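You operate a simulated robot arm through the tools that you are given. There is no shell and no other tool. Be economical: measure what you need, move in short steps, check, and stop when the job is done.

You are at the controls of a simulated two-armed robot. One attempt, no reset.

JOB
Test the blue lead, then switch the grey meter off and hang it on the wall peg.
Fine: at 1 ohm or more, or OL, the lead goes in the repair tray, else back where it lay; contact slid back.

It is judged by the outcome, as a careful person would: the job done as asked, and still so three seconds after it is handed in. It fails if anything else is knocked over, pushed out of place, dropped, spilled or broken.

ROBOT AND FRAMES
Two 7-joint arms with two-finger parallel grippers on one trunk, on a base that drives. Base frame: it is fixed to the floor where the robot stands at the start and does not move with it; the origin is under the middle of the robot, x ahead of it, y to its left, z up; the surface under the hand at the start is at about z = 814. Lengths are in mm, angles in degrees, forces in N, time in s.
The left shoulder is at the start at [62, 197, 1129], the right one opposite. With the tool pointing down near the work surface each hand reaches from about 280 to 700 mm from the robot's upright axis, wherever it stands, measured 20 degrees to its own side. Places, roughly: black switch of the grey meter [600, -100, 900]; sliding contact [500, -300, 800]; wall peg [800, -2800, 800]. Payload 1.57 kg a hand.
The TCP of each hand is the grasp point between the finger pads, 30 mm short of the fingertips. In the tool frame z runs along the fingers and y along their closing line. The gripper opens to 110 mm. The fingers are 24 mm wide and 12 mm thick; the gripper's body (48 by 112 mm) begins 78 mm behind the TCP.
Orientation is that of the tool frame in the base frame, as a unit quaternion [x, y, z, w]. With the fingers straight down and closing along the base's y, the tool's x points along the base's -x, its y along +y and its z along -z.

CONTROLS
- The arms move only by the tool apply_moves. It takes "left_steps", "right_steps" or both (then of equal length, played together; a hand with none holds still); each is a list of rows, each an object of numbers (a shift or turn left out is 0, a gripper value left out holds the last): "jaw": the closure, from 0 (fully open) to 1 (shut); "dx", "dy", "dz": the shift along the tool's x, y, z in mm; "ax", "ay", "az": the turn, a rotation vector about the tool's x, y, z in degrees. In form: [{"jaw": .., "dx": .., "dy": .., "dz": .., "ax": .., "ay": .., "az": ..}, ...]. A call has 1 to 12 rows; each row shifts and turns the commanded pose from where the row before left it, along the tool's axes as they then stand. Rows are played at 5 a second. More than 50 mm and 8.6 degrees between two rows, or a gripper value outside its range, and nothing of the call is played. Where a pose cannot be reached the arm comes as near as it can. A force on the tool above 70 N (or 10 N above the force at the start of the call, whichever is more), or a blocked arm, ends the call early, and 0.2 s more pass. The fingers move at their own pace (about 72 mm/s each) and stop on an object; they squeeze with about 37 N. The grip force told is the motor's: it shows also when the fingers shut on nothing. Time passes only in rows, and 0.2 s behind the last, so rows that do not move let the fingers close. It gives the time, the measured TCP pose, the force on the tool (base axes), the opening and the grip force at its end, in the units of the frame above (readings bear some noise), with the torque about the TCP (base axes, N m) and any sound that the robot's microphone picked up.
- Cameras (640 x 400 px; columns grow to the right, rows downward): "scene" is now at [94.8, 11.2, 1696]; the picture's right is [0.18, -0.98, -0.00], its down [-0.88, -0.16, -0.45] and it looks along [0.44, 0.08, -0.89] (base axes); focal length 272 px, centre (320, 200). "left" rides on the left gripper at [70, -16, -141] in its tool frame; the picture's right is [0.23, 0.97, 0.00], its down [-0.85, 0.20, -0.48] and it looks along [-0.47, 0.11, 0.88] (tool axes); focal length 222 px, centre (320, 200). "right" rides on the right gripper at [70, 16, -141] in its tool frame; the picture's right is [-0.23, 0.97, 0.00], its down [-0.85, -0.20, -0.48] and it looks along [-0.47, -0.11, 0.88] (tool axes); focal length 222 px, centre (320, 200).
- snapshot(camera): a new picture of that camera. It takes no simulated time.
- lift_body(by): slides the trunk up (or, below 0, down) by that many mm; the arms and the scene camera ride with it, the base frame stays. It gives what a move gives, with no picture.
- roll_base(legs): drives the robot by 1 to 6 legs, each [ahead, left, turn to the left] in mm, mm and degrees, along the robot's own axes; the way and the turn of a leg run together, so that a leg with both is an arc; at most 1500 mm and 180 degrees a leg. The arms and the cameras ride along, it lands a little off, and it stops where it bumps. It gives what a move gives.
- pan_tilt(pan, tilt): turns the head with the scene camera to pan (to the left, within 86 degrees either way) and tilt (down, from -29 to 69), counted from straight ahead of the robot. It gives what a move gives.
- probe_pixels(camera, pixels): for up to 12 pixels [column, row] of the newest picture of that camera ("zoom" is the newest enlarged one), the place [x, y, z] in the base frame of the surface seen there, good to about 3 mm. It takes no simulated time.
- enlarge(camera, box): a new picture of the part [left, top, right, bottom] of that camera's present view, enlarged. It takes no simulated time.
- finish_job(): hands the job in; it is judged then, once.

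Keep the steps short. Do not move on a guess: measure, check each grasp and each placing, and mend mistakes. In all there are 80 turns and 78 pictures (those below and enlarged ones count). Leave the grippers open and the arms clear of the work at the hand-in unless told otherwise, and finish with a single line.

The tools are called after "Emit:" by a JSON object that holds its "name" and its "arguments". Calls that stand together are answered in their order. apply_moves: Moves the arms, as the interface text tells. Its arguments: {"type":"object","properties":{"left_steps":{"type":"array","items":{"type":"object","properties":{"jaw":{"type":"number"},"dx":{"type":"number"},"dy":{"type":"number"},"dz":{"type":"number"},"ax":{"type":"number"},"ay":{"type":"number"},"az":{"type":"number"}}}},"right_steps":{"type":"array","items":{"type":"object","properties":{"jaw":{"type":"number"},"dx":{"type":"number"},"dy":{"type":"number"},"dz":{"type":"number"},"ax":{"type":"number"},"ay":{"type":"number"},"az":{"type":"number"}}}}},"required":[]} The other tools are called the same way: lift_body (by) slides the trunk up or down; roll_base (legs) drives the base; pan_tilt (pan, tilt) turns the head that bears the scene camera; snapshot (camera) takes a picture; probe_pixels (camera, pixels) gives the place of the surface under pixels of a picture; enlarge (camera, box) takes an enlarged picture of a part of a camera's view; finish_job () hands the job in.

At the start:

```text
t: 0.0
left_tool_pos: [437.2, 105.8, 1118.0]
left_tool_rot: [0.0, 1.0, 0.001, -0.001]
left_wrist_force: [0.1, 0.4, 0.1]
left_torque: [0.0, -0.02, -0.03]
left_finger_gap: 110.1
left_gripper_force: 0.1
right_tool_pos: [402.7, -203.0, 1075.9]
right_tool_rot: [0.0, 1.0, 0.001, 0.0]
right_wrist_force: [0.9, -1.0, -0.4]
right_torque: [0.0, -0.01, 0.0]
right_finger_gap: 110.0
right_gripper_force: 0.0
trunk travel left (down, up): [-725.0, 265.0]
robot x, y, heading: [1.9, 4.3, 0.3]
head pan, tilt: [10.4, 63.2]
```

scene: 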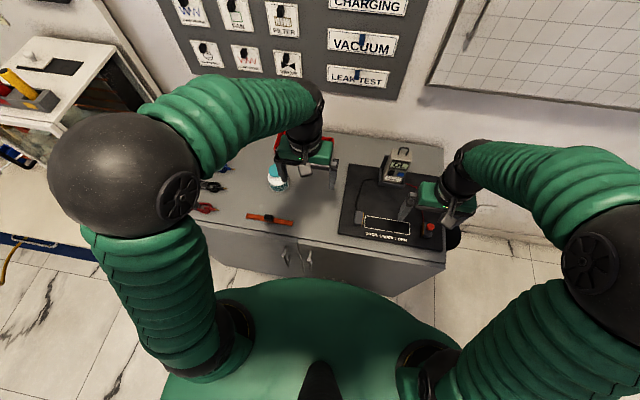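
right: 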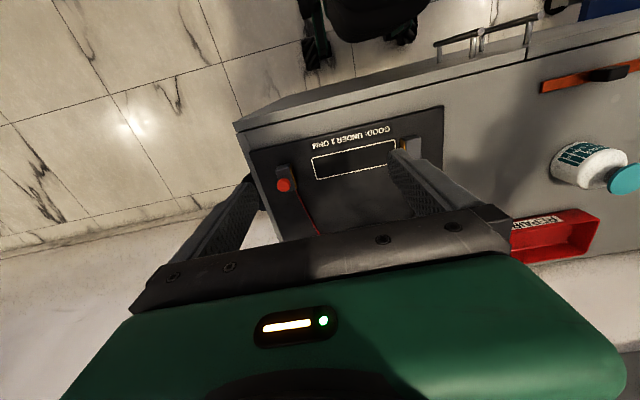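
left: 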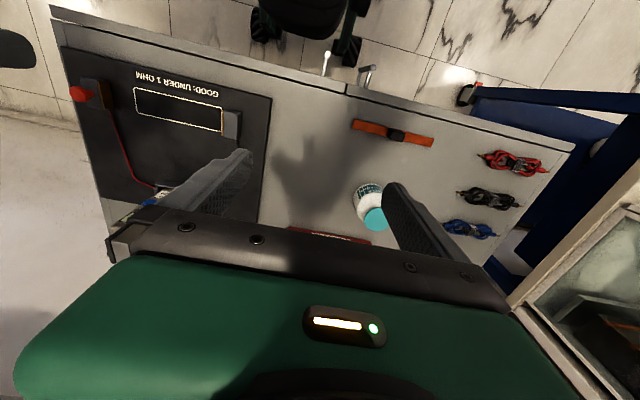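

I see the bench with a mat, meter, three leads on the left (red, black, blue), a tray, a bottle. I look closer first.

Emit:
{"name": "enlarge", "arguments": {"camera": "scene", "box": [180, 120, 480, 300]}}

Emit:
{"name": "enlarge", "arguments": {"camera": "left", "box": [340, 100, 580, 250]}}

Emit:
{"name": "enlarge", "arguments": {"camera": "left", "box": [50, 50, 290, 230]}}

Emit:
{"name": "enlarge", "arguments": {"camera": "right", "box": [230, 90, 470, 250]}}

```text
2.13 times, centred on (330, 210) of scene
```

zoom: 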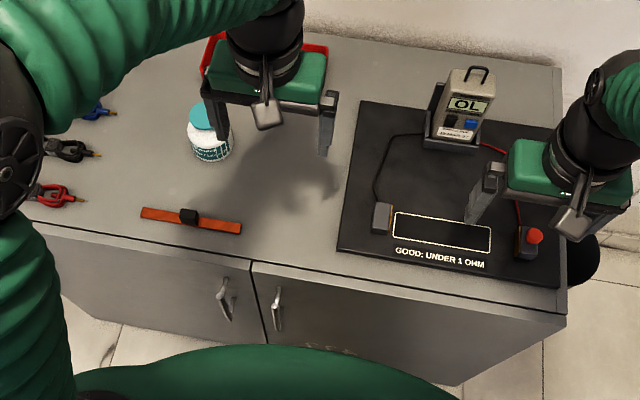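

```text
2.67 times, centred on (460, 175) of left
```

zoom: 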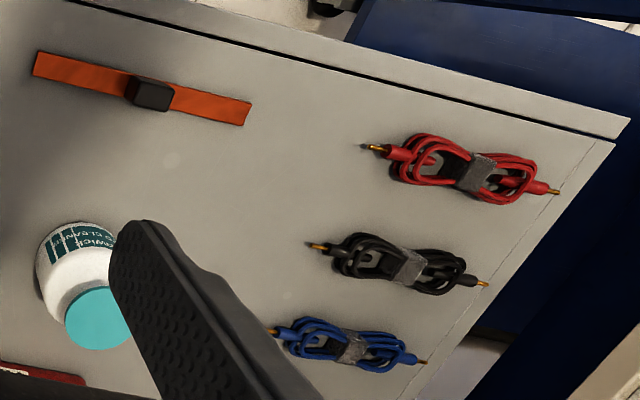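

```text
2.22 times, centred on (170, 140) of left
```

zoom: 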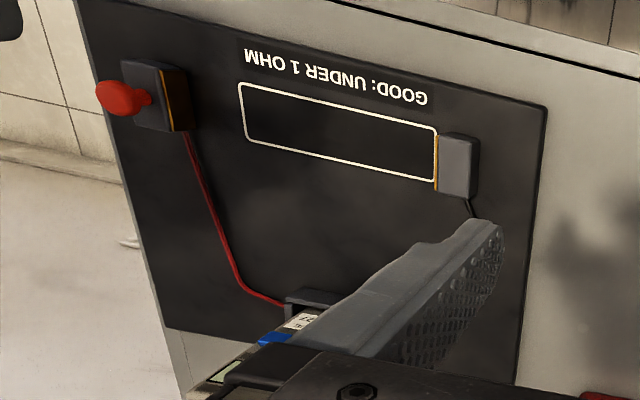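

```text
2.50 times, centred on (350, 170) of right
```

zoom: 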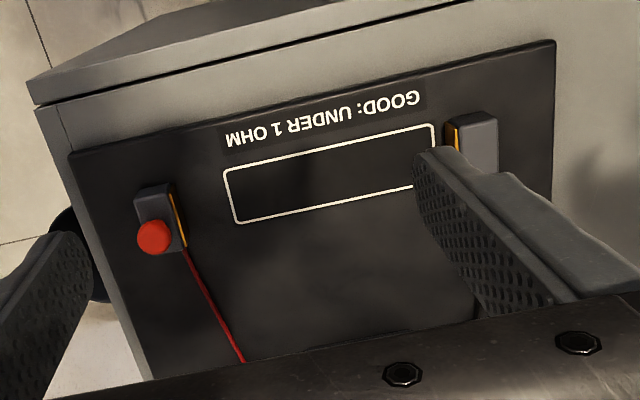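

Measure: the blue lead, mat features and meter, from the original pictures.

Emit:
{"name": "probe_pixels", "arguments": {"camera": "left", "pixels": [[442, 225], [497, 236], [471, 230], [456, 193], [521, 206], [365, 195], [375, 218], [135, 92], [222, 106], [220, 130], [134, 110], [233, 120]]}}

Emit:
{"name": "probe_pixels", "arguments": {"camera": "right", "pixels": [[282, 185], [290, 172], [313, 158], [316, 180], [395, 160], [397, 140], [411, 145], [285, 205]]}}

Emit:
{"name": "probe_pixels", "arguments": {"camera": "scene", "pixels": [[401, 154], [400, 168], [402, 175], [387, 178], [430, 227], [358, 221], [426, 234], [278, 178], [276, 138], [330, 139], [405, 152]]}}

Emit:
{"name": "enlarge", "arguments": {"camera": "scene", "box": [360, 135, 450, 195]}}

Emit:
{"name": "pan_tilt", "arguments": {"pan": -50, "tilt": 25}}

```text
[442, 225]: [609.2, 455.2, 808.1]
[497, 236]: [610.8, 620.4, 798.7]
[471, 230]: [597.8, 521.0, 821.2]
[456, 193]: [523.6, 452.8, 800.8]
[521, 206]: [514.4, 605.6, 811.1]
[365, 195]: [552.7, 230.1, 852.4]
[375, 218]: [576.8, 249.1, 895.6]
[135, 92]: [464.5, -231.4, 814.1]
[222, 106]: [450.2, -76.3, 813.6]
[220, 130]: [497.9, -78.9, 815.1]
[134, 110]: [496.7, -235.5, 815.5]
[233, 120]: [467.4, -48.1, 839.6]
```

```text
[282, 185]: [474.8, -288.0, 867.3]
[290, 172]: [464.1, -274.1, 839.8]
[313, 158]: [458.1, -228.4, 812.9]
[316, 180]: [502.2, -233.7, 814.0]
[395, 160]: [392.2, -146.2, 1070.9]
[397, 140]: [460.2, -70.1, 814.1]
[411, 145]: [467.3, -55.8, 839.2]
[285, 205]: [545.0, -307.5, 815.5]
```

```text
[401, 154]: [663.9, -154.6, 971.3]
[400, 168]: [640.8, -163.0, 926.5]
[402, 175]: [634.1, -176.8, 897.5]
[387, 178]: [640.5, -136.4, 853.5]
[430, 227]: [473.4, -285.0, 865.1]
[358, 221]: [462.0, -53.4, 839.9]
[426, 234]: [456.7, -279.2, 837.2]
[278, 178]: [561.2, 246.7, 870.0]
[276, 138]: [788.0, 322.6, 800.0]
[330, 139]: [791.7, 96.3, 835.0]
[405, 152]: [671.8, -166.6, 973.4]
```

```text
6.67 times, centred on (405, 165) of scene
```

zoom: 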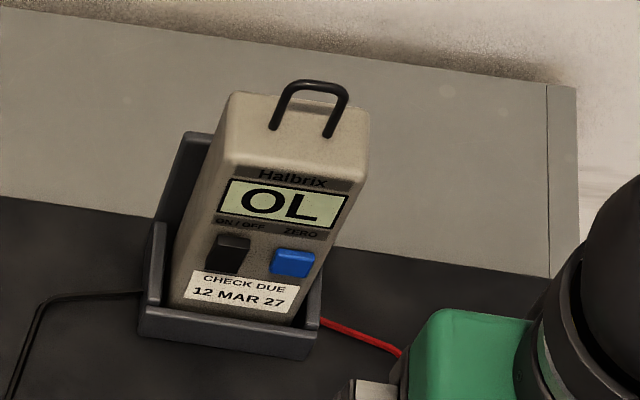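

```text
t: 1.3
left_tool_pos: [437.6, 106.2, 1119.0]
left_tool_rot: [0.0, 1.0, -0.001, 0.0]
left_wrist_force: [-0.3, 0.7, 0.9]
left_torque: [0.02, -0.03, -0.01]
left_finger_gap: 109.7
left_gripper_force: 0.0
right_tool_pos: [400.5, -202.7, 1076.6]
right_tool_rot: [0.0, 1.0, 0.0, 0.0]
right_wrist_force: [-0.1, 1.4, 0.0]
right_torque: [0.0, 0.0, -0.02]
right_finger_gap: 110.2
right_gripper_force: 0.2
trunk travel left (down, up): [-725.0, 265.0]
robot x, y, heading: [1.4, 0.1, -0.2]
head pan, tilt: [-50.0, 25.0]
```

The meter has a black ON/OFF button on the left and a blue ZERO button on the right. Next a look toward the wall peg.

Emit:
{"name": "snapshot", "arguments": {"camera": "scene"}}

Emit:
{"name": "pan_tilt", "arguments": {"pan": 10, "tilt": 55}}

```text
69 pictures are left
```

scene: 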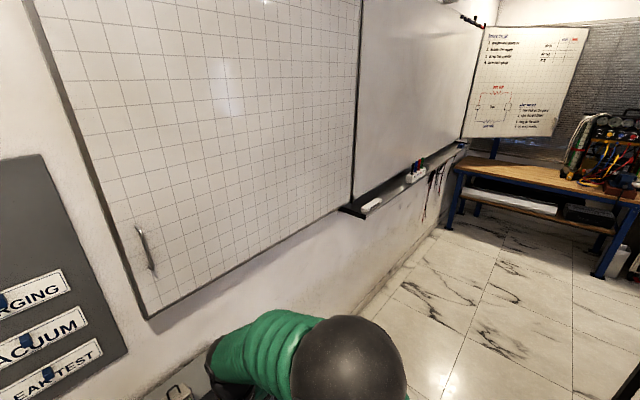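

```text
t: 2.6
left_tool_pos: [436.7, 106.0, 1118.5]
left_tool_rot: [0.0, 1.0, 0.0, 0.0]
left_wrist_force: [-0.4, -0.5, 0.4]
left_torque: [0.0, -0.01, -0.01]
left_finger_gap: 109.9
left_gripper_force: 0.1
right_tool_pos: [401.6, -201.7, 1077.5]
right_tool_rot: [0.0, 1.0, 0.0, 0.0]
right_wrist_force: [0.1, -0.1, 0.5]
right_torque: [0.0, -0.04, -0.01]
right_finger_gap: 110.1
right_gripper_force: 0.0
trunk travel left (down, up): [-725.0, 265.0]
robot x, y, heading: [0.9, -2.0, 0.0]
head pan, tilt: [10.0, 55.0]
```

Look again at the bench and floor to the left before driving.

Emit:
{"name": "pan_tilt", "arguments": {"pan": 50, "tilt": 45}}

Emit:
{"name": "snapshot", "arguments": {"camera": "scene"}}

```text
t: 3.7
left_tool_pos: [437.0, 105.5, 1119.9]
left_tool_rot: [0.001, 1.0, 0.0, 0.0]
left_wrist_force: [-0.4, 0.1, 0.1]
left_torque: [0.01, -0.01, -0.01]
left_finger_gap: 110.0
left_gripper_force: 0.1
right_tool_pos: [401.3, -204.4, 1077.1]
right_tool_rot: [-0.001, 1.0, 0.001, 0.0]
right_wrist_force: [-0.2, 0.3, 0.0]
right_torque: [-0.02, -0.01, -0.02]
right_finger_gap: 110.1
right_gripper_force: 0.1
trunk travel left (down, up): [-725.0, 265.0]
robot x, y, heading: [-2.9, 1.2, 0.1]
head pan, tilt: [50.0, 45.0]
```

```text
68 pictures are left
```

scene: 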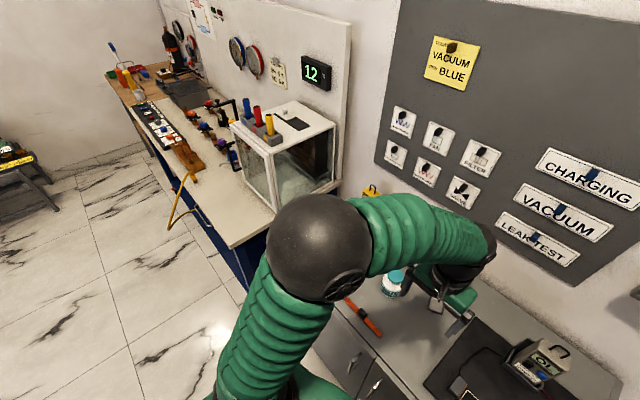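

Emit:
{"name": "probe_pixels", "arguments": {"camera": "scene", "pixels": [[232, 244], [262, 205], [300, 100], [235, 122], [180, 170], [318, 215], [345, 190], [372, 190]]}}

```text
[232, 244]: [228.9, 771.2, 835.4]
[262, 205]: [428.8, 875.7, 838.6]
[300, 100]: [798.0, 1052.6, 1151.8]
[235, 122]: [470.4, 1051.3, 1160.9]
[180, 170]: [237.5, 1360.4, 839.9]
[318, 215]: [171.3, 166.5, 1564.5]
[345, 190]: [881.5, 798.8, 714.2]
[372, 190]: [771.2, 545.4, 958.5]
```

The bench to the left begins at y≈771. I drive 300 mm to the left, so the blue lead comes within reach, then look with the left hand camera.

Emit:
{"name": "roll_base", "arguments": {"legs": [[0, 300, 0]]}}

Emit:
{"name": "pan_tilt", "arguments": {"pan": 20, "tilt": 60}}

Emit:
{"name": "snapshot", "arguments": {"camera": "left"}}

```text
t: 5.7
left_tool_pos: [437.8, 392.4, 1120.1]
left_tool_rot: [0.001, 1.0, 0.006, -0.001]
left_wrist_force: [-0.2, -0.6, 0.3]
left_torque: [0.1, -0.04, -0.01]
left_finger_gap: 110.1
left_gripper_force: 0.0
right_tool_pos: [400.8, 84.6, 1075.4]
right_tool_rot: [0.001, 1.0, 0.004, 0.0]
right_wrist_force: [0.0, -0.9, -0.6]
right_torque: [0.09, -0.01, -0.01]
right_finger_gap: 110.0
right_gripper_force: 0.0
trunk travel left (down, up): [-725.0, 265.0]
robot x, y, heading: [0.6, 299.6, -0.2]
head pan, tilt: [50.0, 45.0]
```

```text
t: 6.7
left_tool_pos: [436.8, 401.1, 1118.2]
left_tool_rot: [0.002, 1.0, 0.0, 0.0]
left_wrist_force: [0.4, 0.7, 0.6]
left_torque: [-0.03, 0.02, 0.01]
left_finger_gap: 110.1
left_gripper_force: 0.0
right_tool_pos: [399.8, 92.8, 1075.1]
right_tool_rot: [0.001, 1.0, 0.0, 0.0]
right_wrist_force: [0.5, 0.5, -0.1]
right_torque: [0.0, 0.01, 0.0]
right_finger_gap: 110.0
right_gripper_force: 0.0
trunk travel left (down, up): [-725.0, 265.0]
robot x, y, heading: [-1.8, 295.7, 0.1]
head pan, tilt: [20.0, 60.0]
```

```text
67 pictures are left
```

left: 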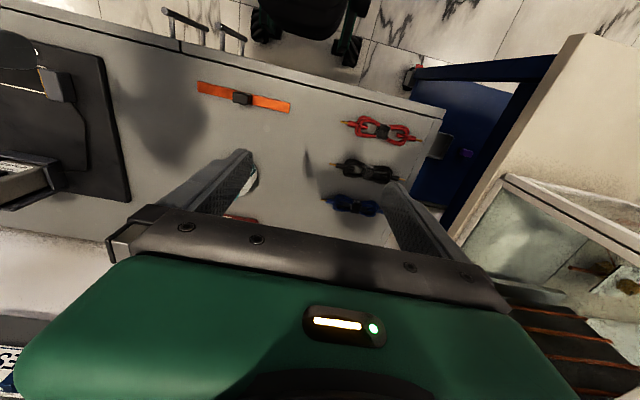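

The blue lead is the one nearest the wall. I turn the left hand 90° so it closes across the lead.

Emit:
{"name": "apply_moves", "arguments": {"left_steps": [{"az": 7.5, "jaw": 0}, {"az": 7.5}, {"az": 7.5}, {"az": 7.5}, {"az": 7.5}, {"az": 7.5}, {"az": 7.5}, {"az": 7.5}, {"az": 7.5}, {"az": 7.5}, {"az": 7.5}, {"az": 7.5}]}}

Emit:
{"name": "apply_moves", "arguments": {"left_steps": [{"dx": 45, "dy": 20}, {"dx": 45, "dy": 40}, {"dx": 45, "dy": 40}, {"dy": 40}, {"dy": 20}, {}]}}

Emit:
{"name": "snapshot", "arguments": {"camera": "left"}}

Emit:
{"name": "snapshot", "arguments": {"camera": "scene"}}

```text
t: 9.3
left_tool_pos: [434.8, 404.9, 1120.1]
left_tool_rot: [0.71, 0.705, 0.0, 0.0]
left_wrist_force: [0.3, -0.7, -0.2]
left_torque: [0.07, 0.05, -0.02]
left_finger_gap: 110.2
left_gripper_force: 0.1
right_tool_pos: [399.5, 96.3, 1077.7]
right_tool_rot: [0.001, 1.0, 0.0, 0.001]
right_wrist_force: [0.3, 0.0, -0.7]
right_torque: [0.0, 0.02, 0.0]
right_finger_gap: 109.9
right_gripper_force: 0.2
trunk travel left (down, up): [-725.0, 265.0]
robot x, y, heading: [0.8, 301.8, 0.2]
head pan, tilt: [20.0, 60.0]
```

```text
refused: row 2 steps farther than a row can; nothing moved
```

```text
66 pictures are left
```

left: 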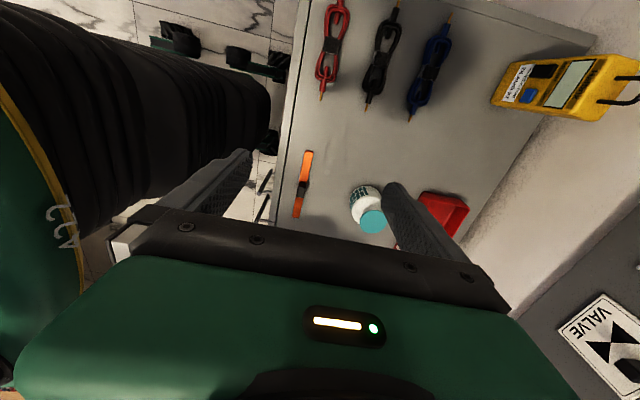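

```text
65 pictures are left
```

scene: 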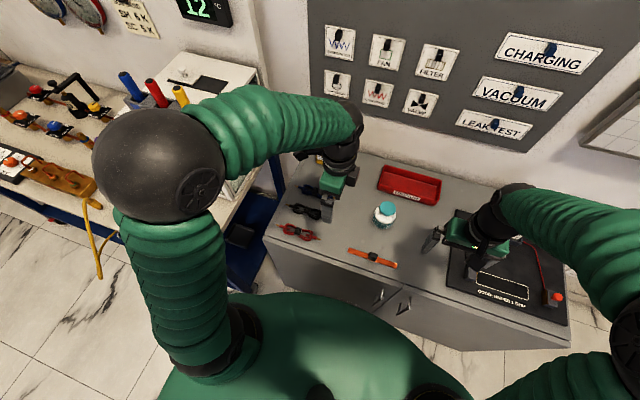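

Good view of the blue lead around (430,68) in the left picture; a yellow meter stands behind it. Measure lead.

Emit:
{"name": "enlarge", "arguments": {"camera": "left", "box": [340, 0, 500, 130]}}

Emit:
{"name": "probe_pixels", "arguments": {"camera": "left", "pixels": [[449, 15], [411, 119], [441, 42], [431, 67], [420, 95], [397, 5], [368, 106], [381, 55], [492, 98], [530, 102], [367, 190], [440, 210]]}}

```text
3.08 times, centred on (420, 65) of left
```

zoom: 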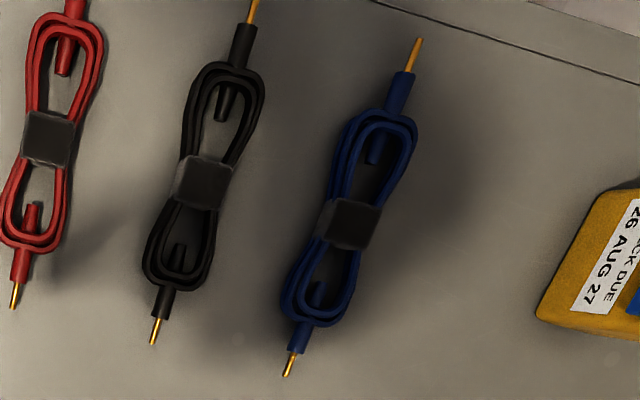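

```text
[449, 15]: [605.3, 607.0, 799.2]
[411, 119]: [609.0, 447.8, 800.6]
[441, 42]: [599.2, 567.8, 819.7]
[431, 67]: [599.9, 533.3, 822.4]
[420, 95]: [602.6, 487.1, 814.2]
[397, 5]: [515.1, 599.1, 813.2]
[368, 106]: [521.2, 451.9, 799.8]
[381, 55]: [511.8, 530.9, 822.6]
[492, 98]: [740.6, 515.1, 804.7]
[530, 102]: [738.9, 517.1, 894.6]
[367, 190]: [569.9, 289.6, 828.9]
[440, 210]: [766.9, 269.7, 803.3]
```

Lead centre (tape) is at about (600, 530), top 822, bench 800, lying along y. I part-close the gripper to ~70 mm and go above it.

Emit:
{"name": "apply_moves", "arguments": {"left_steps": [{"dx": 30, "dy": 35, "jaw": 0.36}, {"dx": 30, "dy": 35}, {"dx": 30, "dy": 35}, {"dx": 35, "dy": 30}, {"dy": 30}, {"dz": 45}, {"dz": 45}, {"dz": 45}, {"dz": 45}, {"dz": 40}, {}]}}

Emit:
{"name": "snapshot", "arguments": {"camera": "left"}}

```text
t: 11.7
left_tool_pos: [601.8, 531.6, 899.0]
left_tool_rot: [0.708, 0.706, 0.0, 0.001]
left_wrist_force: [0.0, 0.3, -0.1]
left_torque: [-0.01, -0.01, 0.01]
left_finger_gap: 70.5
left_gripper_force: 0.0
right_tool_pos: [399.8, 96.7, 1076.7]
right_tool_rot: [0.0, 1.0, -0.001, 0.0]
right_wrist_force: [0.2, -0.7, -0.6]
right_torque: [-0.02, 0.05, -0.01]
right_finger_gap: 110.1
right_gripper_force: 0.2
trunk travel left (down, up): [-725.0, 265.0]
robot x, y, heading: [-2.8, 297.6, 0.1]
head pan, tilt: [20.0, 60.0]
```

```text
63 pictures are left
```

left: 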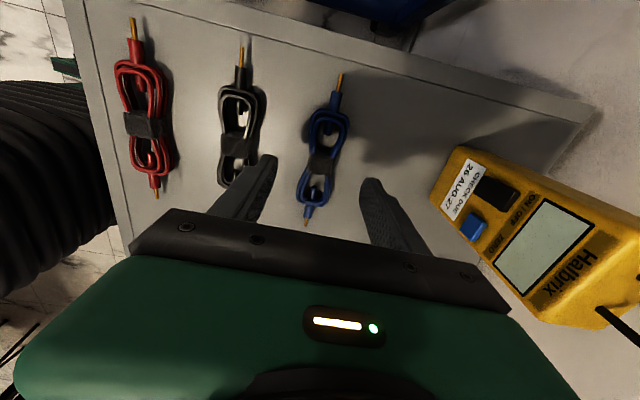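

Emit:
{"name": "probe_pixels", "arguments": {"camera": "left", "pixels": [[340, 82], [306, 221], [321, 163], [331, 120], [312, 198], [341, 77], [444, 190]]}}

Emit:
{"name": "enlarge", "arguments": {"camera": "left", "box": [220, 60, 420, 240]}}

```text
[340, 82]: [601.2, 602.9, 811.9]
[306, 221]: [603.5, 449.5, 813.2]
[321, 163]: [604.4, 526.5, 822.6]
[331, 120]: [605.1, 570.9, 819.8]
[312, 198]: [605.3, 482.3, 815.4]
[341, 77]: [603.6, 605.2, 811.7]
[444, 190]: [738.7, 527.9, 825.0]
```

```text
2.22 times, centred on (320, 150) of left
```

zoom: 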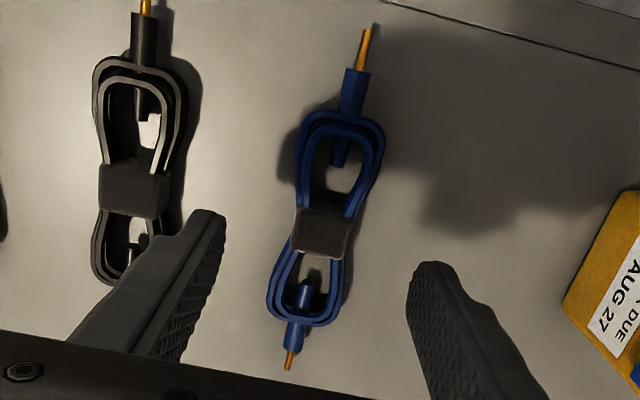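

Lead spans y≈447–608, x≈603, centre y≈527. Shift slightly, descend to tips at ~804, then close.

Emit:
{"name": "apply_moves", "arguments": {"left_steps": [{"dx": -4, "dy": 2, "dz": 25}, {"dz": 20}, {"dz": 15}, {"dz": 5}, {}]}}

Emit:
{"name": "apply_moves", "arguments": {"left_steps": [{"jaw": 0.5}, {"jaw": 0.6}, {"jaw": 0.7}, {"jaw": 1}, {}, {}]}}

Emit:
{"name": "snapshot", "arguments": {"camera": "left"}}

```text
t: 12.9
left_tool_pos: [603.9, 526.3, 833.1]
left_tool_rot: [0.708, 0.706, -0.001, 0.001]
left_wrist_force: [0.5, 0.3, 0.8]
left_torque: [-0.03, 0.02, 0.0]
left_finger_gap: 70.3
left_gripper_force: 0.1
right_tool_pos: [399.5, 96.7, 1077.0]
right_tool_rot: [0.001, 1.0, -0.001, -0.001]
right_wrist_force: [-0.8, -0.2, -0.7]
right_torque: [-0.02, -0.04, -0.03]
right_finger_gap: 110.0
right_gripper_force: 0.1
trunk travel left (down, up): [-725.0, 265.0]
robot x, y, heading: [2.1, 300.9, -0.1]
head pan, tilt: [20.0, 60.0]
```

```text
t: 14.3
left_tool_pos: [602.4, 526.7, 834.3]
left_tool_rot: [0.708, 0.706, -0.001, 0.001]
left_wrist_force: [-0.1, 0.4, 0.9]
left_torque: [0.0, 0.01, 0.04]
left_finger_gap: 25.9
left_gripper_force: 37.3
right_tool_pos: [400.0, 97.1, 1076.7]
right_tool_rot: [0.0, 1.0, -0.001, 0.001]
right_wrist_force: [-0.4, -0.7, 0.0]
right_torque: [0.02, -0.03, -0.02]
right_finger_gap: 110.3
right_gripper_force: 0.0
trunk travel left (down, up): [-725.0, 265.0]
robot x, y, heading: [-0.8, 298.9, -0.2]
head pan, tilt: [20.0, 60.0]
```

```text
61 pictures are left
```

left: 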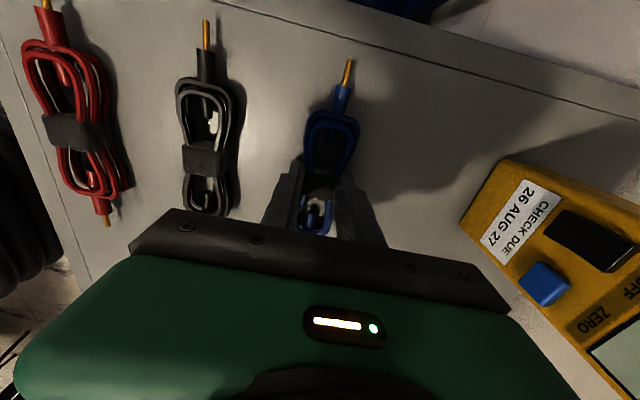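

Gripped (gap 26 mm). Lift and pull back, then drive 420 mm right.

Emit:
{"name": "apply_moves", "arguments": {"left_steps": [{"dz": -20}, {"dz": -40}, {"dz": -45}, {"dz": -45}, {"dz": -45}, {"dy": -45}, {"dy": -45}, {"dy": -40}, {}]}}

Emit:
{"name": "roll_base", "arguments": {"legs": [[0, -420, 0]]}}

Emit:
{"name": "pan_tilt", "arguments": {"pan": 0, "tilt": 62}}

Emit:
{"name": "snapshot", "arguments": {"camera": "left"}}

Emit:
{"name": "snapshot", "arguments": {"camera": "scene"}}

```text
t: 16.3
left_tool_pos: [472.5, 526.4, 1027.5]
left_tool_rot: [0.708, 0.706, 0.0, 0.001]
left_wrist_force: [-0.6, 0.0, -0.9]
left_torque: [-0.01, 0.01, 0.01]
left_finger_gap: 25.9
left_gripper_force: 37.1
right_tool_pos: [400.9, 96.4, 1076.7]
right_tool_rot: [0.001, 1.0, -0.002, 0.0]
right_wrist_force: [0.4, -0.4, 0.4]
right_torque: [0.02, -0.01, -0.02]
right_finger_gap: 110.2
right_gripper_force: 0.0
trunk travel left (down, up): [-725.0, 265.0]
robot x, y, heading: [0.4, 301.9, 0.1]
head pan, tilt: [20.0, 60.0]
```

```text
t: 18.9
left_tool_pos: [472.2, 100.2, 1026.4]
left_tool_rot: [0.706, 0.709, -0.001, 0.002]
left_wrist_force: [-0.5, -0.5, -1.1]
left_torque: [0.02, 0.03, -0.02]
left_finger_gap: 26.0
left_gripper_force: 36.7
right_tool_pos: [402.5, -328.7, 1078.2]
right_tool_rot: [-0.002, 1.0, -0.003, 0.0]
right_wrist_force: [-0.4, 0.4, 0.1]
right_torque: [0.01, 0.0, 0.0]
right_finger_gap: 109.8
right_gripper_force: 0.1
trunk travel left (down, up): [-725.0, 265.0]
robot x, y, heading: [2.1, -133.0, 0.3]
head pan, tilt: [20.0, 60.0]
```

```text
t: 19.8
left_tool_pos: [472.1, 99.1, 1028.7]
left_tool_rot: [0.705, 0.709, 0.0, 0.002]
left_wrist_force: [-0.7, -0.4, -1.1]
left_torque: [-0.02, 0.04, 0.01]
left_finger_gap: 26.1
left_gripper_force: 37.0
right_tool_pos: [400.8, -330.6, 1077.7]
right_tool_rot: [-0.003, 1.0, -0.001, 0.0]
right_wrist_force: [0.0, -0.3, -0.3]
right_torque: [0.01, 0.02, -0.02]
right_finger_gap: 110.0
right_gripper_force: 0.1
trunk travel left (down, up): [-725.0, 265.0]
robot x, y, heading: [3.4, -132.4, 0.5]
head pan, tilt: [0.0, 62.0]
```

```text
60 pictures are left
```

left: 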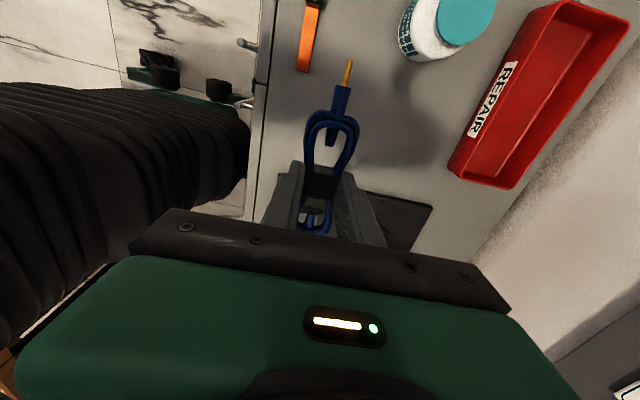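

```text
59 pictures are left
```

scene: 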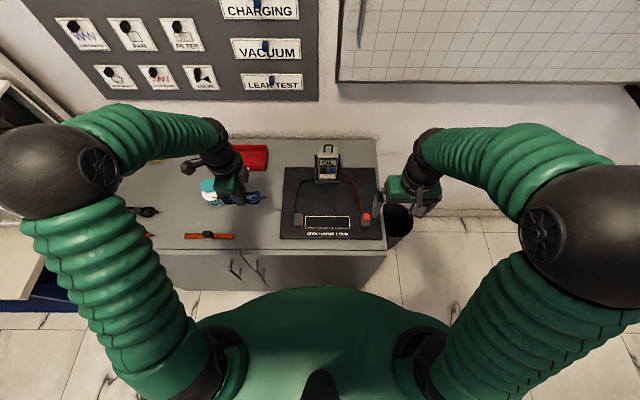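

Clear view of the mat now; zoom and measure the contacts.

Emit:
{"name": "enlarge", "arguments": {"camera": "scene", "box": [270, 135, 400, 245]}}

Emit:
{"name": "probe_pixels", "arguments": {"camera": "zoom", "pixels": [[160, 296], [130, 310], [471, 288], [455, 300], [455, 312], [175, 315], [435, 328], [190, 330], [310, 322], [320, 365], [470, 310], [143, 295]]}}

```text
3.64 times, centred on (335, 190) of scene
```

zoom: 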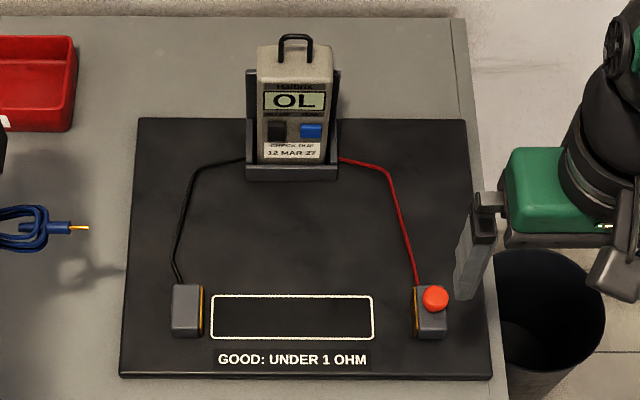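

```text
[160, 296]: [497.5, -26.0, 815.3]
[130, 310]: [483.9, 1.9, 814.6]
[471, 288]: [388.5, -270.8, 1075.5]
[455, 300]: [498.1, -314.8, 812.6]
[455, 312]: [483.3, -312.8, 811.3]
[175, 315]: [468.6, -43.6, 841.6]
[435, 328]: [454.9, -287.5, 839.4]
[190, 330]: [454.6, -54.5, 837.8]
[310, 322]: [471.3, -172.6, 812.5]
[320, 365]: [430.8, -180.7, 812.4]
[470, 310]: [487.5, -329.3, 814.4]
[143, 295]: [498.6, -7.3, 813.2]
```

Fixed contact face is at y≈-67, slider face ≈-269; box centre (474,-155). I carry the lead over there at height.

Emit:
{"name": "apply_moves", "arguments": {"left_steps": [{"dx": -45}, {"dx": -45}, {"dx": -45}, {"dx": -45}, {"dx": -45}, {"dx": -29}, {"dz": 40}, {"dz": 40}, {"dz": 30}, {}]}}

Emit:
{"name": "snapshot", "arguments": {"camera": "left"}}

Emit:
{"name": "enlarge", "arguments": {"camera": "scene", "box": [270, 135, 400, 245]}}

```text
t: 21.9
left_tool_pos: [473.9, -159.7, 919.5]
left_tool_rot: [0.705, 0.709, 0.001, 0.001]
left_wrist_force: [0.8, -0.2, -0.7]
left_torque: [-0.03, -0.01, 0.02]
left_finger_gap: 25.9
left_gripper_force: 37.4
right_tool_pos: [401.6, -335.2, 1076.8]
right_tool_rot: [-0.003, 1.0, 0.0, 0.001]
right_wrist_force: [0.3, 0.0, 1.2]
right_torque: [-0.02, -0.01, 0.02]
right_finger_gap: 109.8
right_gripper_force: 0.0
trunk travel left (down, up): [-725.0, 265.0]
robot x, y, heading: [1.8, -132.7, 0.5]
head pan, tilt: [0.0, 62.0]
```

```text
57 pictures are left
```

left: 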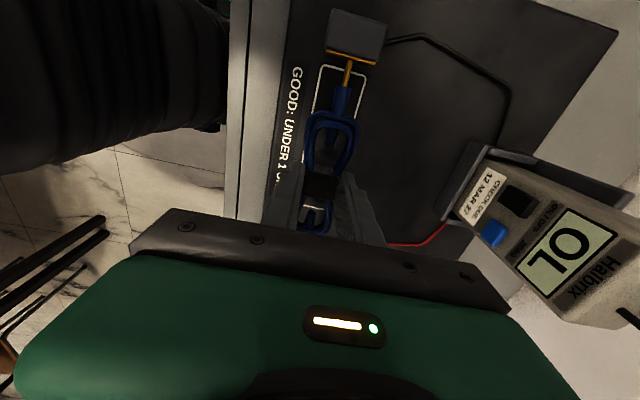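

```text
3.64 times, centred on (335, 190) of scene
```

zoom: 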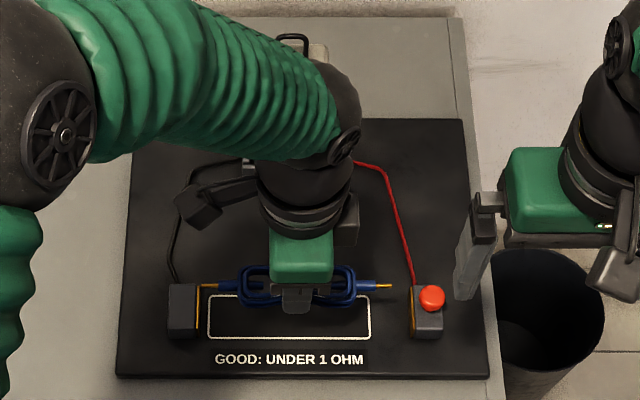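

Emit:
{"name": "probe_pixels", "arguments": {"camera": "left", "pixels": [[349, 64], [344, 85], [355, 30], [328, 52], [376, 60], [350, 56], [321, 68], [366, 72]]}}

```text
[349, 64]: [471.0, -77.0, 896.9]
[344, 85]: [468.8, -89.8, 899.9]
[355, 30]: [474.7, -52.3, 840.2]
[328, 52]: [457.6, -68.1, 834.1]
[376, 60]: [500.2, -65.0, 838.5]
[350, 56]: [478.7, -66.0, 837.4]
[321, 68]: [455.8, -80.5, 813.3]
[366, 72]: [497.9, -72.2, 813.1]
```

Tip at y≈-76, contact face y≈-66: a 10 mm gap. Shift 4 mm in x and lower to the mat.

Emit:
{"name": "apply_moves", "arguments": {"left_steps": [{"dy": 4, "dz": 25}, {"dz": 25}, {"dz": 14}, {"dz": 4}, {"dz": 3}, {}]}}

```text
t: 23.4
left_tool_pos: [476.5, -159.5, 847.2]
left_tool_rot: [0.706, 0.709, 0.001, 0.001]
left_wrist_force: [0.1, -0.3, -0.4]
left_torque: [-0.01, 0.02, 0.04]
left_finger_gap: 25.9
left_gripper_force: 37.3
right_tool_pos: [400.9, -334.4, 1077.2]
right_tool_rot: [-0.002, 1.0, 0.0, 0.001]
right_wrist_force: [-0.4, -0.1, 0.6]
right_torque: [0.01, -0.01, 0.01]
right_finger_gap: 109.9
right_gripper_force: 0.1
trunk travel left (down, up): [-725.0, 265.0]
robot x, y, heading: [-0.3, -132.0, 0.3]
head pan, tilt: [0.0, 62.0]
```

Emit:
{"name": "apply_moves", "arguments": {"left_steps": [{"dx": 4}, {"dx": 3}, {"dz": 1}, {}]}}

Emit:
{"name": "snapshot", "arguments": {"camera": "left"}}

Emit:
{"name": "enlarge", "arguments": {"camera": "scene", "box": [290, 190, 390, 245]}}

```text
t: 24.4
left_tool_pos: [476.8, -152.9, 848.1]
left_tool_rot: [0.705, 0.709, 0.001, 0.001]
left_wrist_force: [0.4, -3.0, 3.4]
left_torque: [0.02, -0.01, -0.01]
left_finger_gap: 25.8
left_gripper_force: 36.6
right_tool_pos: [401.1, -336.9, 1077.0]
right_tool_rot: [-0.003, 1.0, 0.0, 0.0]
right_wrist_force: [-0.5, -0.4, 0.2]
right_torque: [0.01, 0.0, 0.04]
right_finger_gap: 110.1
right_gripper_force: 0.1
trunk travel left (down, up): [-725.0, 265.0]
robot x, y, heading: [0.2, -132.7, 0.1]
head pan, tilt: [0.0, 62.0]
```

```text
55 pictures are left
```

left: 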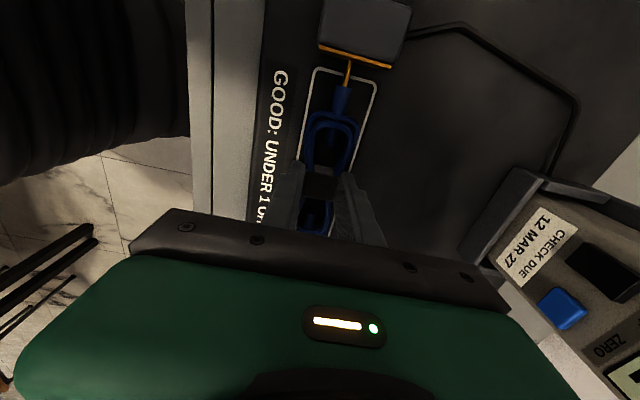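

```text
6.40 times, centred on (340, 218) of scene
```

zoom: 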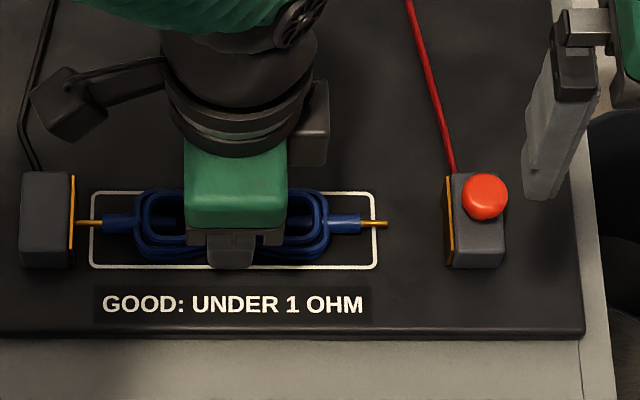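

The lead's tip touches the fixed contact, lead in the box. Release gently and withdraw the left hand up and left.

Emit:
{"name": "apply_moves", "arguments": {"left_steps": [{"jaw": 0.65}, {"jaw": 0.5}, {}, {"dz": -20}, {"dz": -40}, {"dz": -45}, {"dz": -45}, {"dx": 45}, {"dx": 45}, {"dx": 45}, {"dx": 45}, {}]}}

Emit:
{"name": "snapshot", "arguments": {"camera": "right"}}

Emit:
{"name": "enlarge", "arguments": {"camera": "scene", "box": [280, 140, 400, 245]}}

```text
t: 26.9
left_tool_pos: [475.5, 28.9, 996.9]
left_tool_rot: [0.705, 0.709, 0.0, 0.001]
left_wrist_force: [0.6, -0.1, 0.1]
left_torque: [0.01, -0.02, 0.01]
left_finger_gap: 55.2
left_gripper_force: 0.0
right_tool_pos: [401.2, -334.6, 1077.2]
right_tool_rot: [-0.004, 1.0, -0.001, 0.001]
right_wrist_force: [0.5, 0.0, 0.7]
right_torque: [0.01, 0.0, 0.0]
right_finger_gap: 110.0
right_gripper_force: 0.1
trunk travel left (down, up): [-725.0, 265.0]
robot x, y, heading: [3.5, -134.4, 0.1]
head pan, tilt: [0.0, 62.0]
```

```text
53 pictures are left
```

right: 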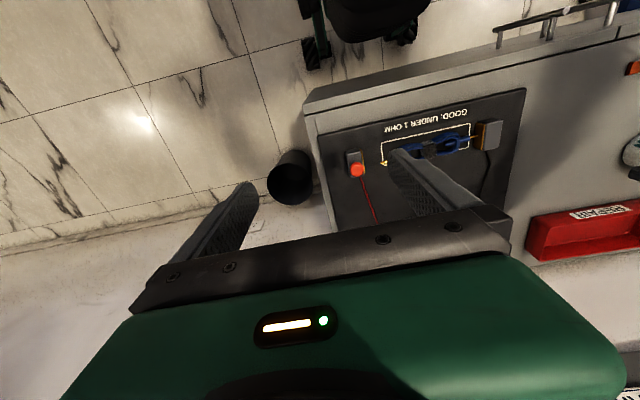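

```text
3.81 times, centred on (340, 192) of scene
```

zoom: 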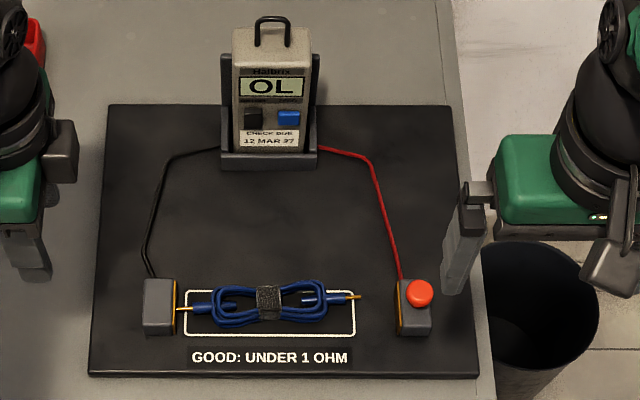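

Lead lies in place. Measure the knob and lead tips.

Emit:
{"name": "probe_pixels", "arguments": {"camera": "zoom", "pixels": [[419, 292], [358, 296], [181, 309], [425, 327], [268, 300], [402, 290], [397, 320], [410, 325]]}}

Emit:
{"name": "probe_pixels", "arguments": {"camera": "right", "pixels": [[358, 169], [352, 156]]}}

```text
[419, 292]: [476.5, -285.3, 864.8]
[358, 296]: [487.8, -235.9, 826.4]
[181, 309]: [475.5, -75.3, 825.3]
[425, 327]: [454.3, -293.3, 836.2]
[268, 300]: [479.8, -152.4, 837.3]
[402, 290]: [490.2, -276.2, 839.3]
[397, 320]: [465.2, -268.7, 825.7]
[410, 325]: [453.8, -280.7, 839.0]
```

```text
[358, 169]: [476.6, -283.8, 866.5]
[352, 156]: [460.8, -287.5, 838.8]
```

Knob at (477,-286), top 866, block top 839. Right hand goes over it half-open, then down to tips at 846.

Emit:
{"name": "apply_moves", "arguments": {"right_steps": [{"dx": -38, "dy": 24, "jaw": 0.55}, {"dx": -38, "dy": 24}, {"dz": 45}, {"dz": 45}, {"dz": 45}, {"dz": 30}, {}]}}

Emit:
{"name": "snapshot", "arguments": {"camera": "right"}}

```text
t: 28.6
left_tool_pos: [474.6, 28.1, 997.1]
left_tool_rot: [0.705, 0.709, 0.0, 0.001]
left_wrist_force: [0.6, 0.0, 0.3]
left_torque: [0.0, 0.02, -0.02]
left_finger_gap: 55.2
left_gripper_force: 0.1
right_tool_pos: [475.5, -285.2, 913.2]
right_tool_rot: [-0.003, 1.0, 0.0, 0.001]
right_wrist_force: [0.5, 0.6, 0.2]
right_torque: [-0.01, 0.01, -0.02]
right_finger_gap: 49.3
right_gripper_force: 0.1
trunk travel left (down, up): [-725.0, 265.0]
robot x, y, heading: [0.6, -137.5, 0.3]
head pan, tilt: [0.0, 62.0]
```

```text
51 pictures are left
```

right: 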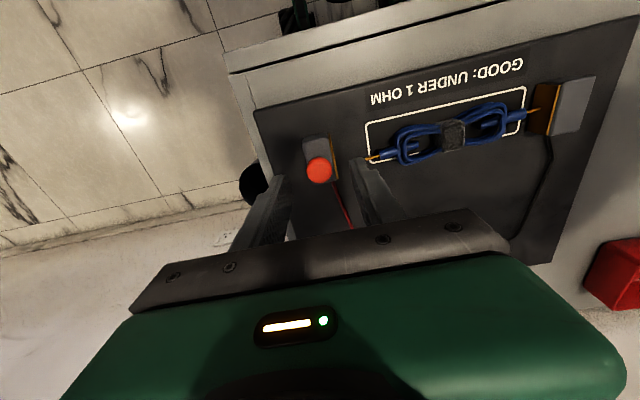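

Emit:
{"name": "apply_moves", "arguments": {"right_steps": [{"dz": 20}, {"dz": 17}, {}, {"jaw": 0.7}, {"jaw": 0.8}, {"jaw": 1}, {}]}}

Emit:
{"name": "enlarge", "arguments": {"camera": "scene", "box": [280, 140, 400, 245]}}

```text
t: 30.1
left_tool_pos: [475.1, 28.1, 997.9]
left_tool_rot: [0.705, 0.709, 0.001, 0.0]
left_wrist_force: [0.4, 1.1, 0.4]
left_torque: [0.0, 0.02, -0.03]
left_finger_gap: 54.9
left_gripper_force: 0.0
right_tool_pos: [475.9, -285.3, 875.9]
right_tool_rot: [-0.002, 1.0, 0.0, 0.001]
right_wrist_force: [-0.8, -2.0, 1.0]
right_torque: [-0.01, 0.1, 0.04]
right_finger_gap: 23.5
right_gripper_force: 35.8
trunk travel left (down, up): [-725.0, 265.0]
robot x, y, heading: [0.8, -133.1, 0.3]
head pan, tilt: [0.0, 62.0]
```

```text
3.81 times, centred on (340, 192) of scene
```

zoom: 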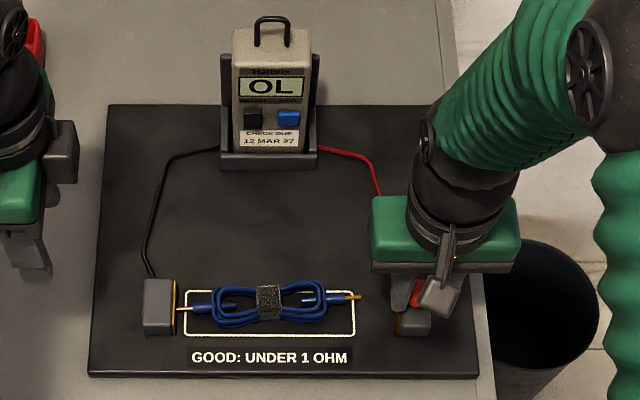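

Knob gripped. Slide toward the lead in small steps, watching force.

Emit:
{"name": "apply_moves", "arguments": {"right_steps": [{"dy": 8}, {"dy": 8}, {"dy": 6}, {"dy": 4}, {}]}}

Emit:
{"name": "enlarge", "arguments": {"camera": "scene", "box": [280, 140, 400, 245]}}

```text
t: 31.4
left_tool_pos: [475.0, 29.6, 997.3]
left_tool_rot: [0.705, 0.709, 0.0, 0.001]
left_wrist_force: [-0.7, 1.0, -0.3]
left_torque: [0.0, 0.01, -0.01]
left_finger_gap: 54.9
left_gripper_force: 0.0
right_tool_pos: [476.5, -260.6, 876.0]
right_tool_rot: [-0.004, 1.0, 0.0, 0.0]
right_wrist_force: [-3.4, 2.5, -10.1]
right_torque: [0.01, -0.47, 0.04]
right_finger_gap: 23.3
right_gripper_force: 35.8
trunk travel left (down, up): [-725.0, 265.0]
robot x, y, heading: [-1.3, -135.6, 0.1]
head pan, tilt: [0.0, 62.0]
```

```text
3.81 times, centred on (340, 192) of scene
```

zoom: 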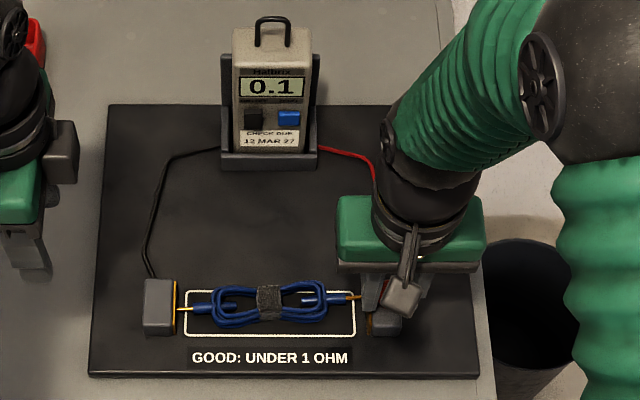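

It reads "0.1" already. I take a close look, then press a touch further to confirm it is stable.

Emit:
{"name": "enlarge", "arguments": {"camera": "scene", "box": [318, 140, 348, 170]}}

Emit:
{"name": "apply_moves", "arguments": {"right_steps": [{"dy": 2}, {"dy": 2}, {}, {}]}}

Emit:
{"name": "enlarge", "arguments": {"camera": "scene", "box": [318, 140, 348, 170]}}

Emit:
{"name": "enlarge", "arguments": {"camera": "scene", "box": [290, 190, 390, 245]}}

```text
13.33 times, centred on (333, 155) of scene
```

zoom: 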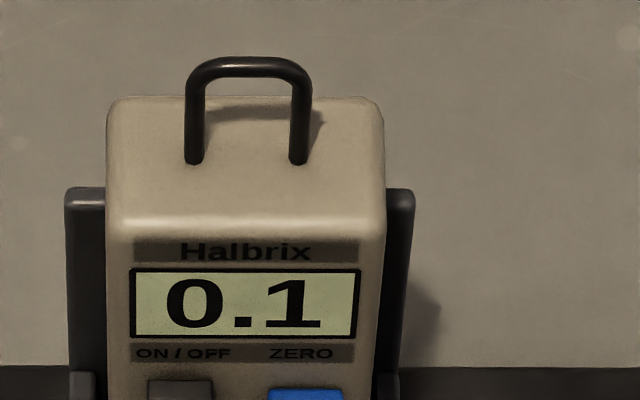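

```text
t: 32.4
left_tool_pos: [473.7, 27.3, 997.0]
left_tool_rot: [0.705, 0.709, 0.001, 0.0]
left_wrist_force: [0.4, -0.1, -0.2]
left_torque: [-0.01, 0.0, 0.02]
left_finger_gap: 55.2
left_gripper_force: 0.0
right_tool_pos: [476.7, -256.3, 876.0]
right_tool_rot: [-0.003, 1.0, 0.0, 0.0]
right_wrist_force: [-7.0, -3.7, -8.5]
right_torque: [-0.15, 0.59, -0.01]
right_finger_gap: 23.7
right_gripper_force: 36.4
trunk travel left (down, up): [-725.0, 265.0]
robot x, y, heading: [-1.3, -129.7, 0.2]
head pan, tilt: [0.0, 62.0]
```

```text
13.33 times, centred on (333, 155) of scene
```

zoom: 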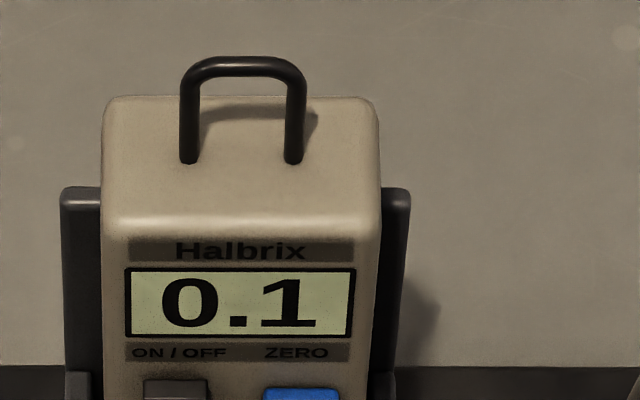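

```text
6.40 times, centred on (340, 218) of scene
```

zoom: 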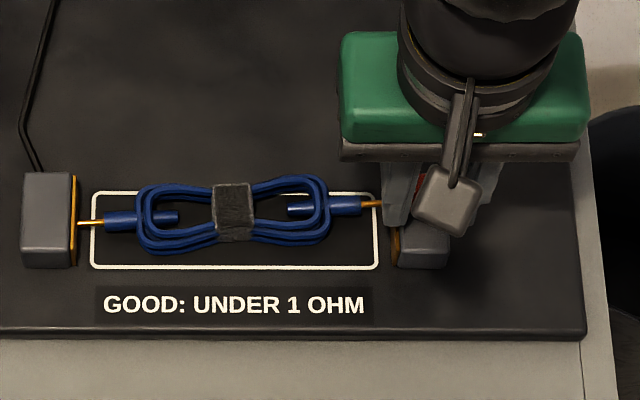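

Stable 0.1 ohm: the lead is good and goes back where it lay. Slide the contact back to y≈-286 and release.

Emit:
{"name": "apply_moves", "arguments": {"right_steps": [{"dy": -8}, {"dy": -8}, {"dy": -8}, {"dy": -6}, {}]}}

Emit:
{"name": "apply_moves", "arguments": {"right_steps": [{"jaw": 0.7}, {"jaw": 0.5}, {}, {"dz": -20}, {"dz": -45}, {"dz": -45}, {"dz": -45}, {"dz": -45, "dy": -20}, {"dy": -40}, {"dy": -40}, {}]}}

Emit:
{"name": "enlarge", "arguments": {"camera": "scene", "box": [280, 140, 400, 245]}}

```text
t: 33.5
left_tool_pos: [475.2, 27.8, 997.4]
left_tool_rot: [0.705, 0.709, 0.0, 0.001]
left_wrist_force: [0.7, 0.3, 0.3]
left_torque: [-0.02, -0.01, 0.03]
left_finger_gap: 55.1
left_gripper_force: 0.0
right_tool_pos: [476.6, -286.3, 876.2]
right_tool_rot: [-0.003, 1.0, 0.0, 0.0]
right_wrist_force: [-11.5, -0.8, -18.1]
right_torque: [0.02, 0.81, 0.0]
right_finger_gap: 23.4
right_gripper_force: 35.7
trunk travel left (down, up): [-725.0, 265.0]
robot x, y, heading: [-1.1, -134.7, 0.2]
head pan, tilt: [0.0, 62.0]
```

```text
t: 36.0
left_tool_pos: [474.1, 27.6, 998.1]
left_tool_rot: [0.705, 0.709, 0.001, 0.001]
left_wrist_force: [0.0, -0.4, -0.4]
left_torque: [0.02, 0.02, 0.0]
left_finger_gap: 55.0
left_gripper_force: 0.0
right_tool_pos: [477.4, -386.3, 1079.6]
right_tool_rot: [-0.002, 1.0, 0.0, 0.002]
right_wrist_force: [-0.9, -0.5, -0.2]
right_torque: [0.02, 0.03, 0.0]
right_finger_gap: 54.9
right_gripper_force: 0.1
trunk travel left (down, up): [-725.0, 265.0]
robot x, y, heading: [1.4, -138.0, 0.7]
head pan, tilt: [0.0, 62.0]
```

```text
3.81 times, centred on (340, 192) of scene
```

zoom: 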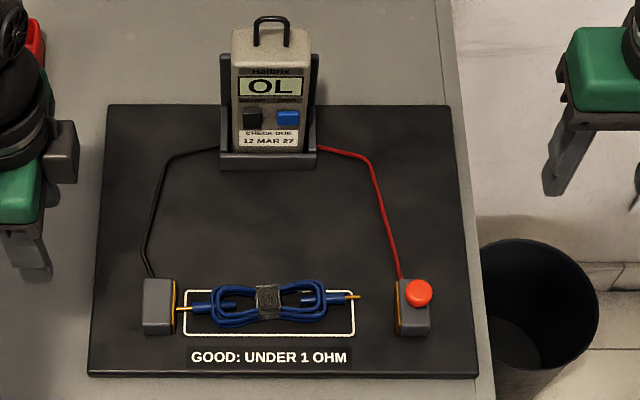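

Contact is back, meter reads OL. Re-grip the lead at its tape with the left hand.

Emit:
{"name": "apply_moves", "arguments": {"left_steps": [{"dx": -45, "dy": 4, "jaw": 0.45}, {"dx": -45}, {"dx": -45}, {"dx": -45}, {"dz": 45}, {"dz": 45}, {"dz": 40}, {"dz": 15}, {"dz": 5}, {}]}}

Emit:
{"name": "snapshot", "arguments": {"camera": "left"}}

```text
t: 38.1
left_tool_pos: [481.4, -152.4, 848.2]
left_tool_rot: [0.705, 0.709, 0.0, 0.001]
left_wrist_force: [0.4, 0.7, 0.0]
left_torque: [0.0, 0.01, -0.03]
left_finger_gap: 60.7
left_gripper_force: 0.1
right_tool_pos: [478.0, -387.1, 1078.8]
right_tool_rot: [-0.002, 1.0, 0.0, 0.001]
right_wrist_force: [-0.5, 0.0, -0.4]
right_torque: [-0.01, -0.02, -0.03]
right_finger_gap: 55.1
right_gripper_force: 0.0
trunk travel left (down, up): [-725.0, 265.0]
robot x, y, heading: [0.6, -131.8, 0.3]
head pan, tilt: [0.0, 62.0]
```

```text
44 pictures are left
```

left: 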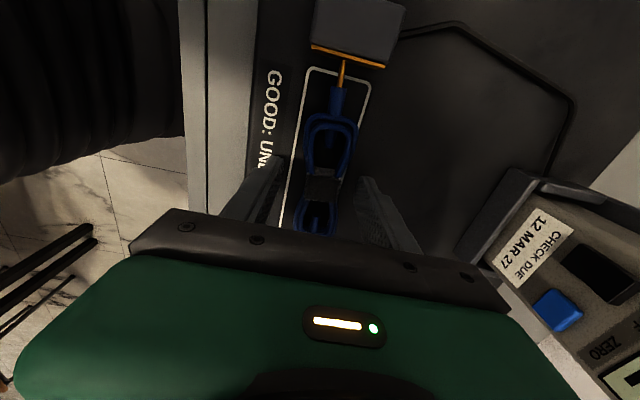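

Emit:
{"name": "apply_moves", "arguments": {"left_steps": [{"jaw": 0.6}, {"jaw": 0.7}, {"jaw": 1}, {}, {"dz": -15}, {"dz": -40}, {"dz": -45}, {"dz": -45}, {"dz": -45}, {"dx": 45}, {"dx": 45}, {}]}}

Emit:
{"name": "roll_base", "arguments": {"legs": [[0, 430, 0]]}}

Emit:
{"name": "snapshot", "arguments": {"camera": "left"}}

```text
t: 40.8
left_tool_pos: [479.7, -61.2, 1035.0]
left_tool_rot: [0.706, 0.709, 0.0, 0.001]
left_wrist_force: [-0.3, 0.4, -0.7]
left_torque: [-0.01, 0.03, -0.03]
left_finger_gap: 31.8
left_gripper_force: 36.5
right_tool_pos: [476.8, -384.9, 1079.8]
right_tool_rot: [-0.003, 1.0, -0.001, 0.001]
right_wrist_force: [-0.6, 0.2, -0.2]
right_torque: [0.0, -0.01, 0.02]
right_finger_gap: 55.1
right_gripper_force: 0.1
trunk travel left (down, up): [-725.0, 265.0]
robot x, y, heading: [-1.4, -135.6, 0.1]
head pan, tilt: [0.0, 62.0]
```

```text
t: 43.4
left_tool_pos: [479.6, 365.6, 1035.4]
left_tool_rot: [0.707, 0.707, 0.002, -0.002]
left_wrist_force: [0.7, 0.1, -0.6]
left_torque: [0.01, 0.0, 0.03]
left_finger_gap: 31.4
left_gripper_force: 37.2
right_tool_pos: [475.9, 41.9, 1077.5]
right_tool_rot: [0.001, 1.0, 0.003, 0.001]
right_wrist_force: [-0.6, -0.8, 0.0]
right_torque: [0.04, 0.02, 0.0]
right_finger_gap: 54.9
right_gripper_force: 0.1
trunk travel left (down, up): [-725.0, 265.0]
robot x, y, heading: [-0.8, 302.0, -0.1]
head pan, tilt: [0.0, 62.0]
```

```text
43 pictures are left
```

left: 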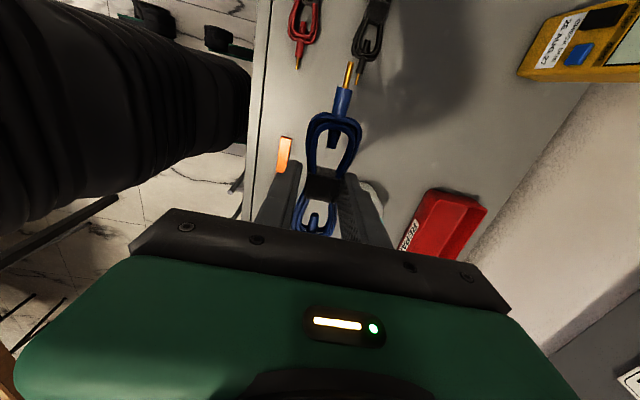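

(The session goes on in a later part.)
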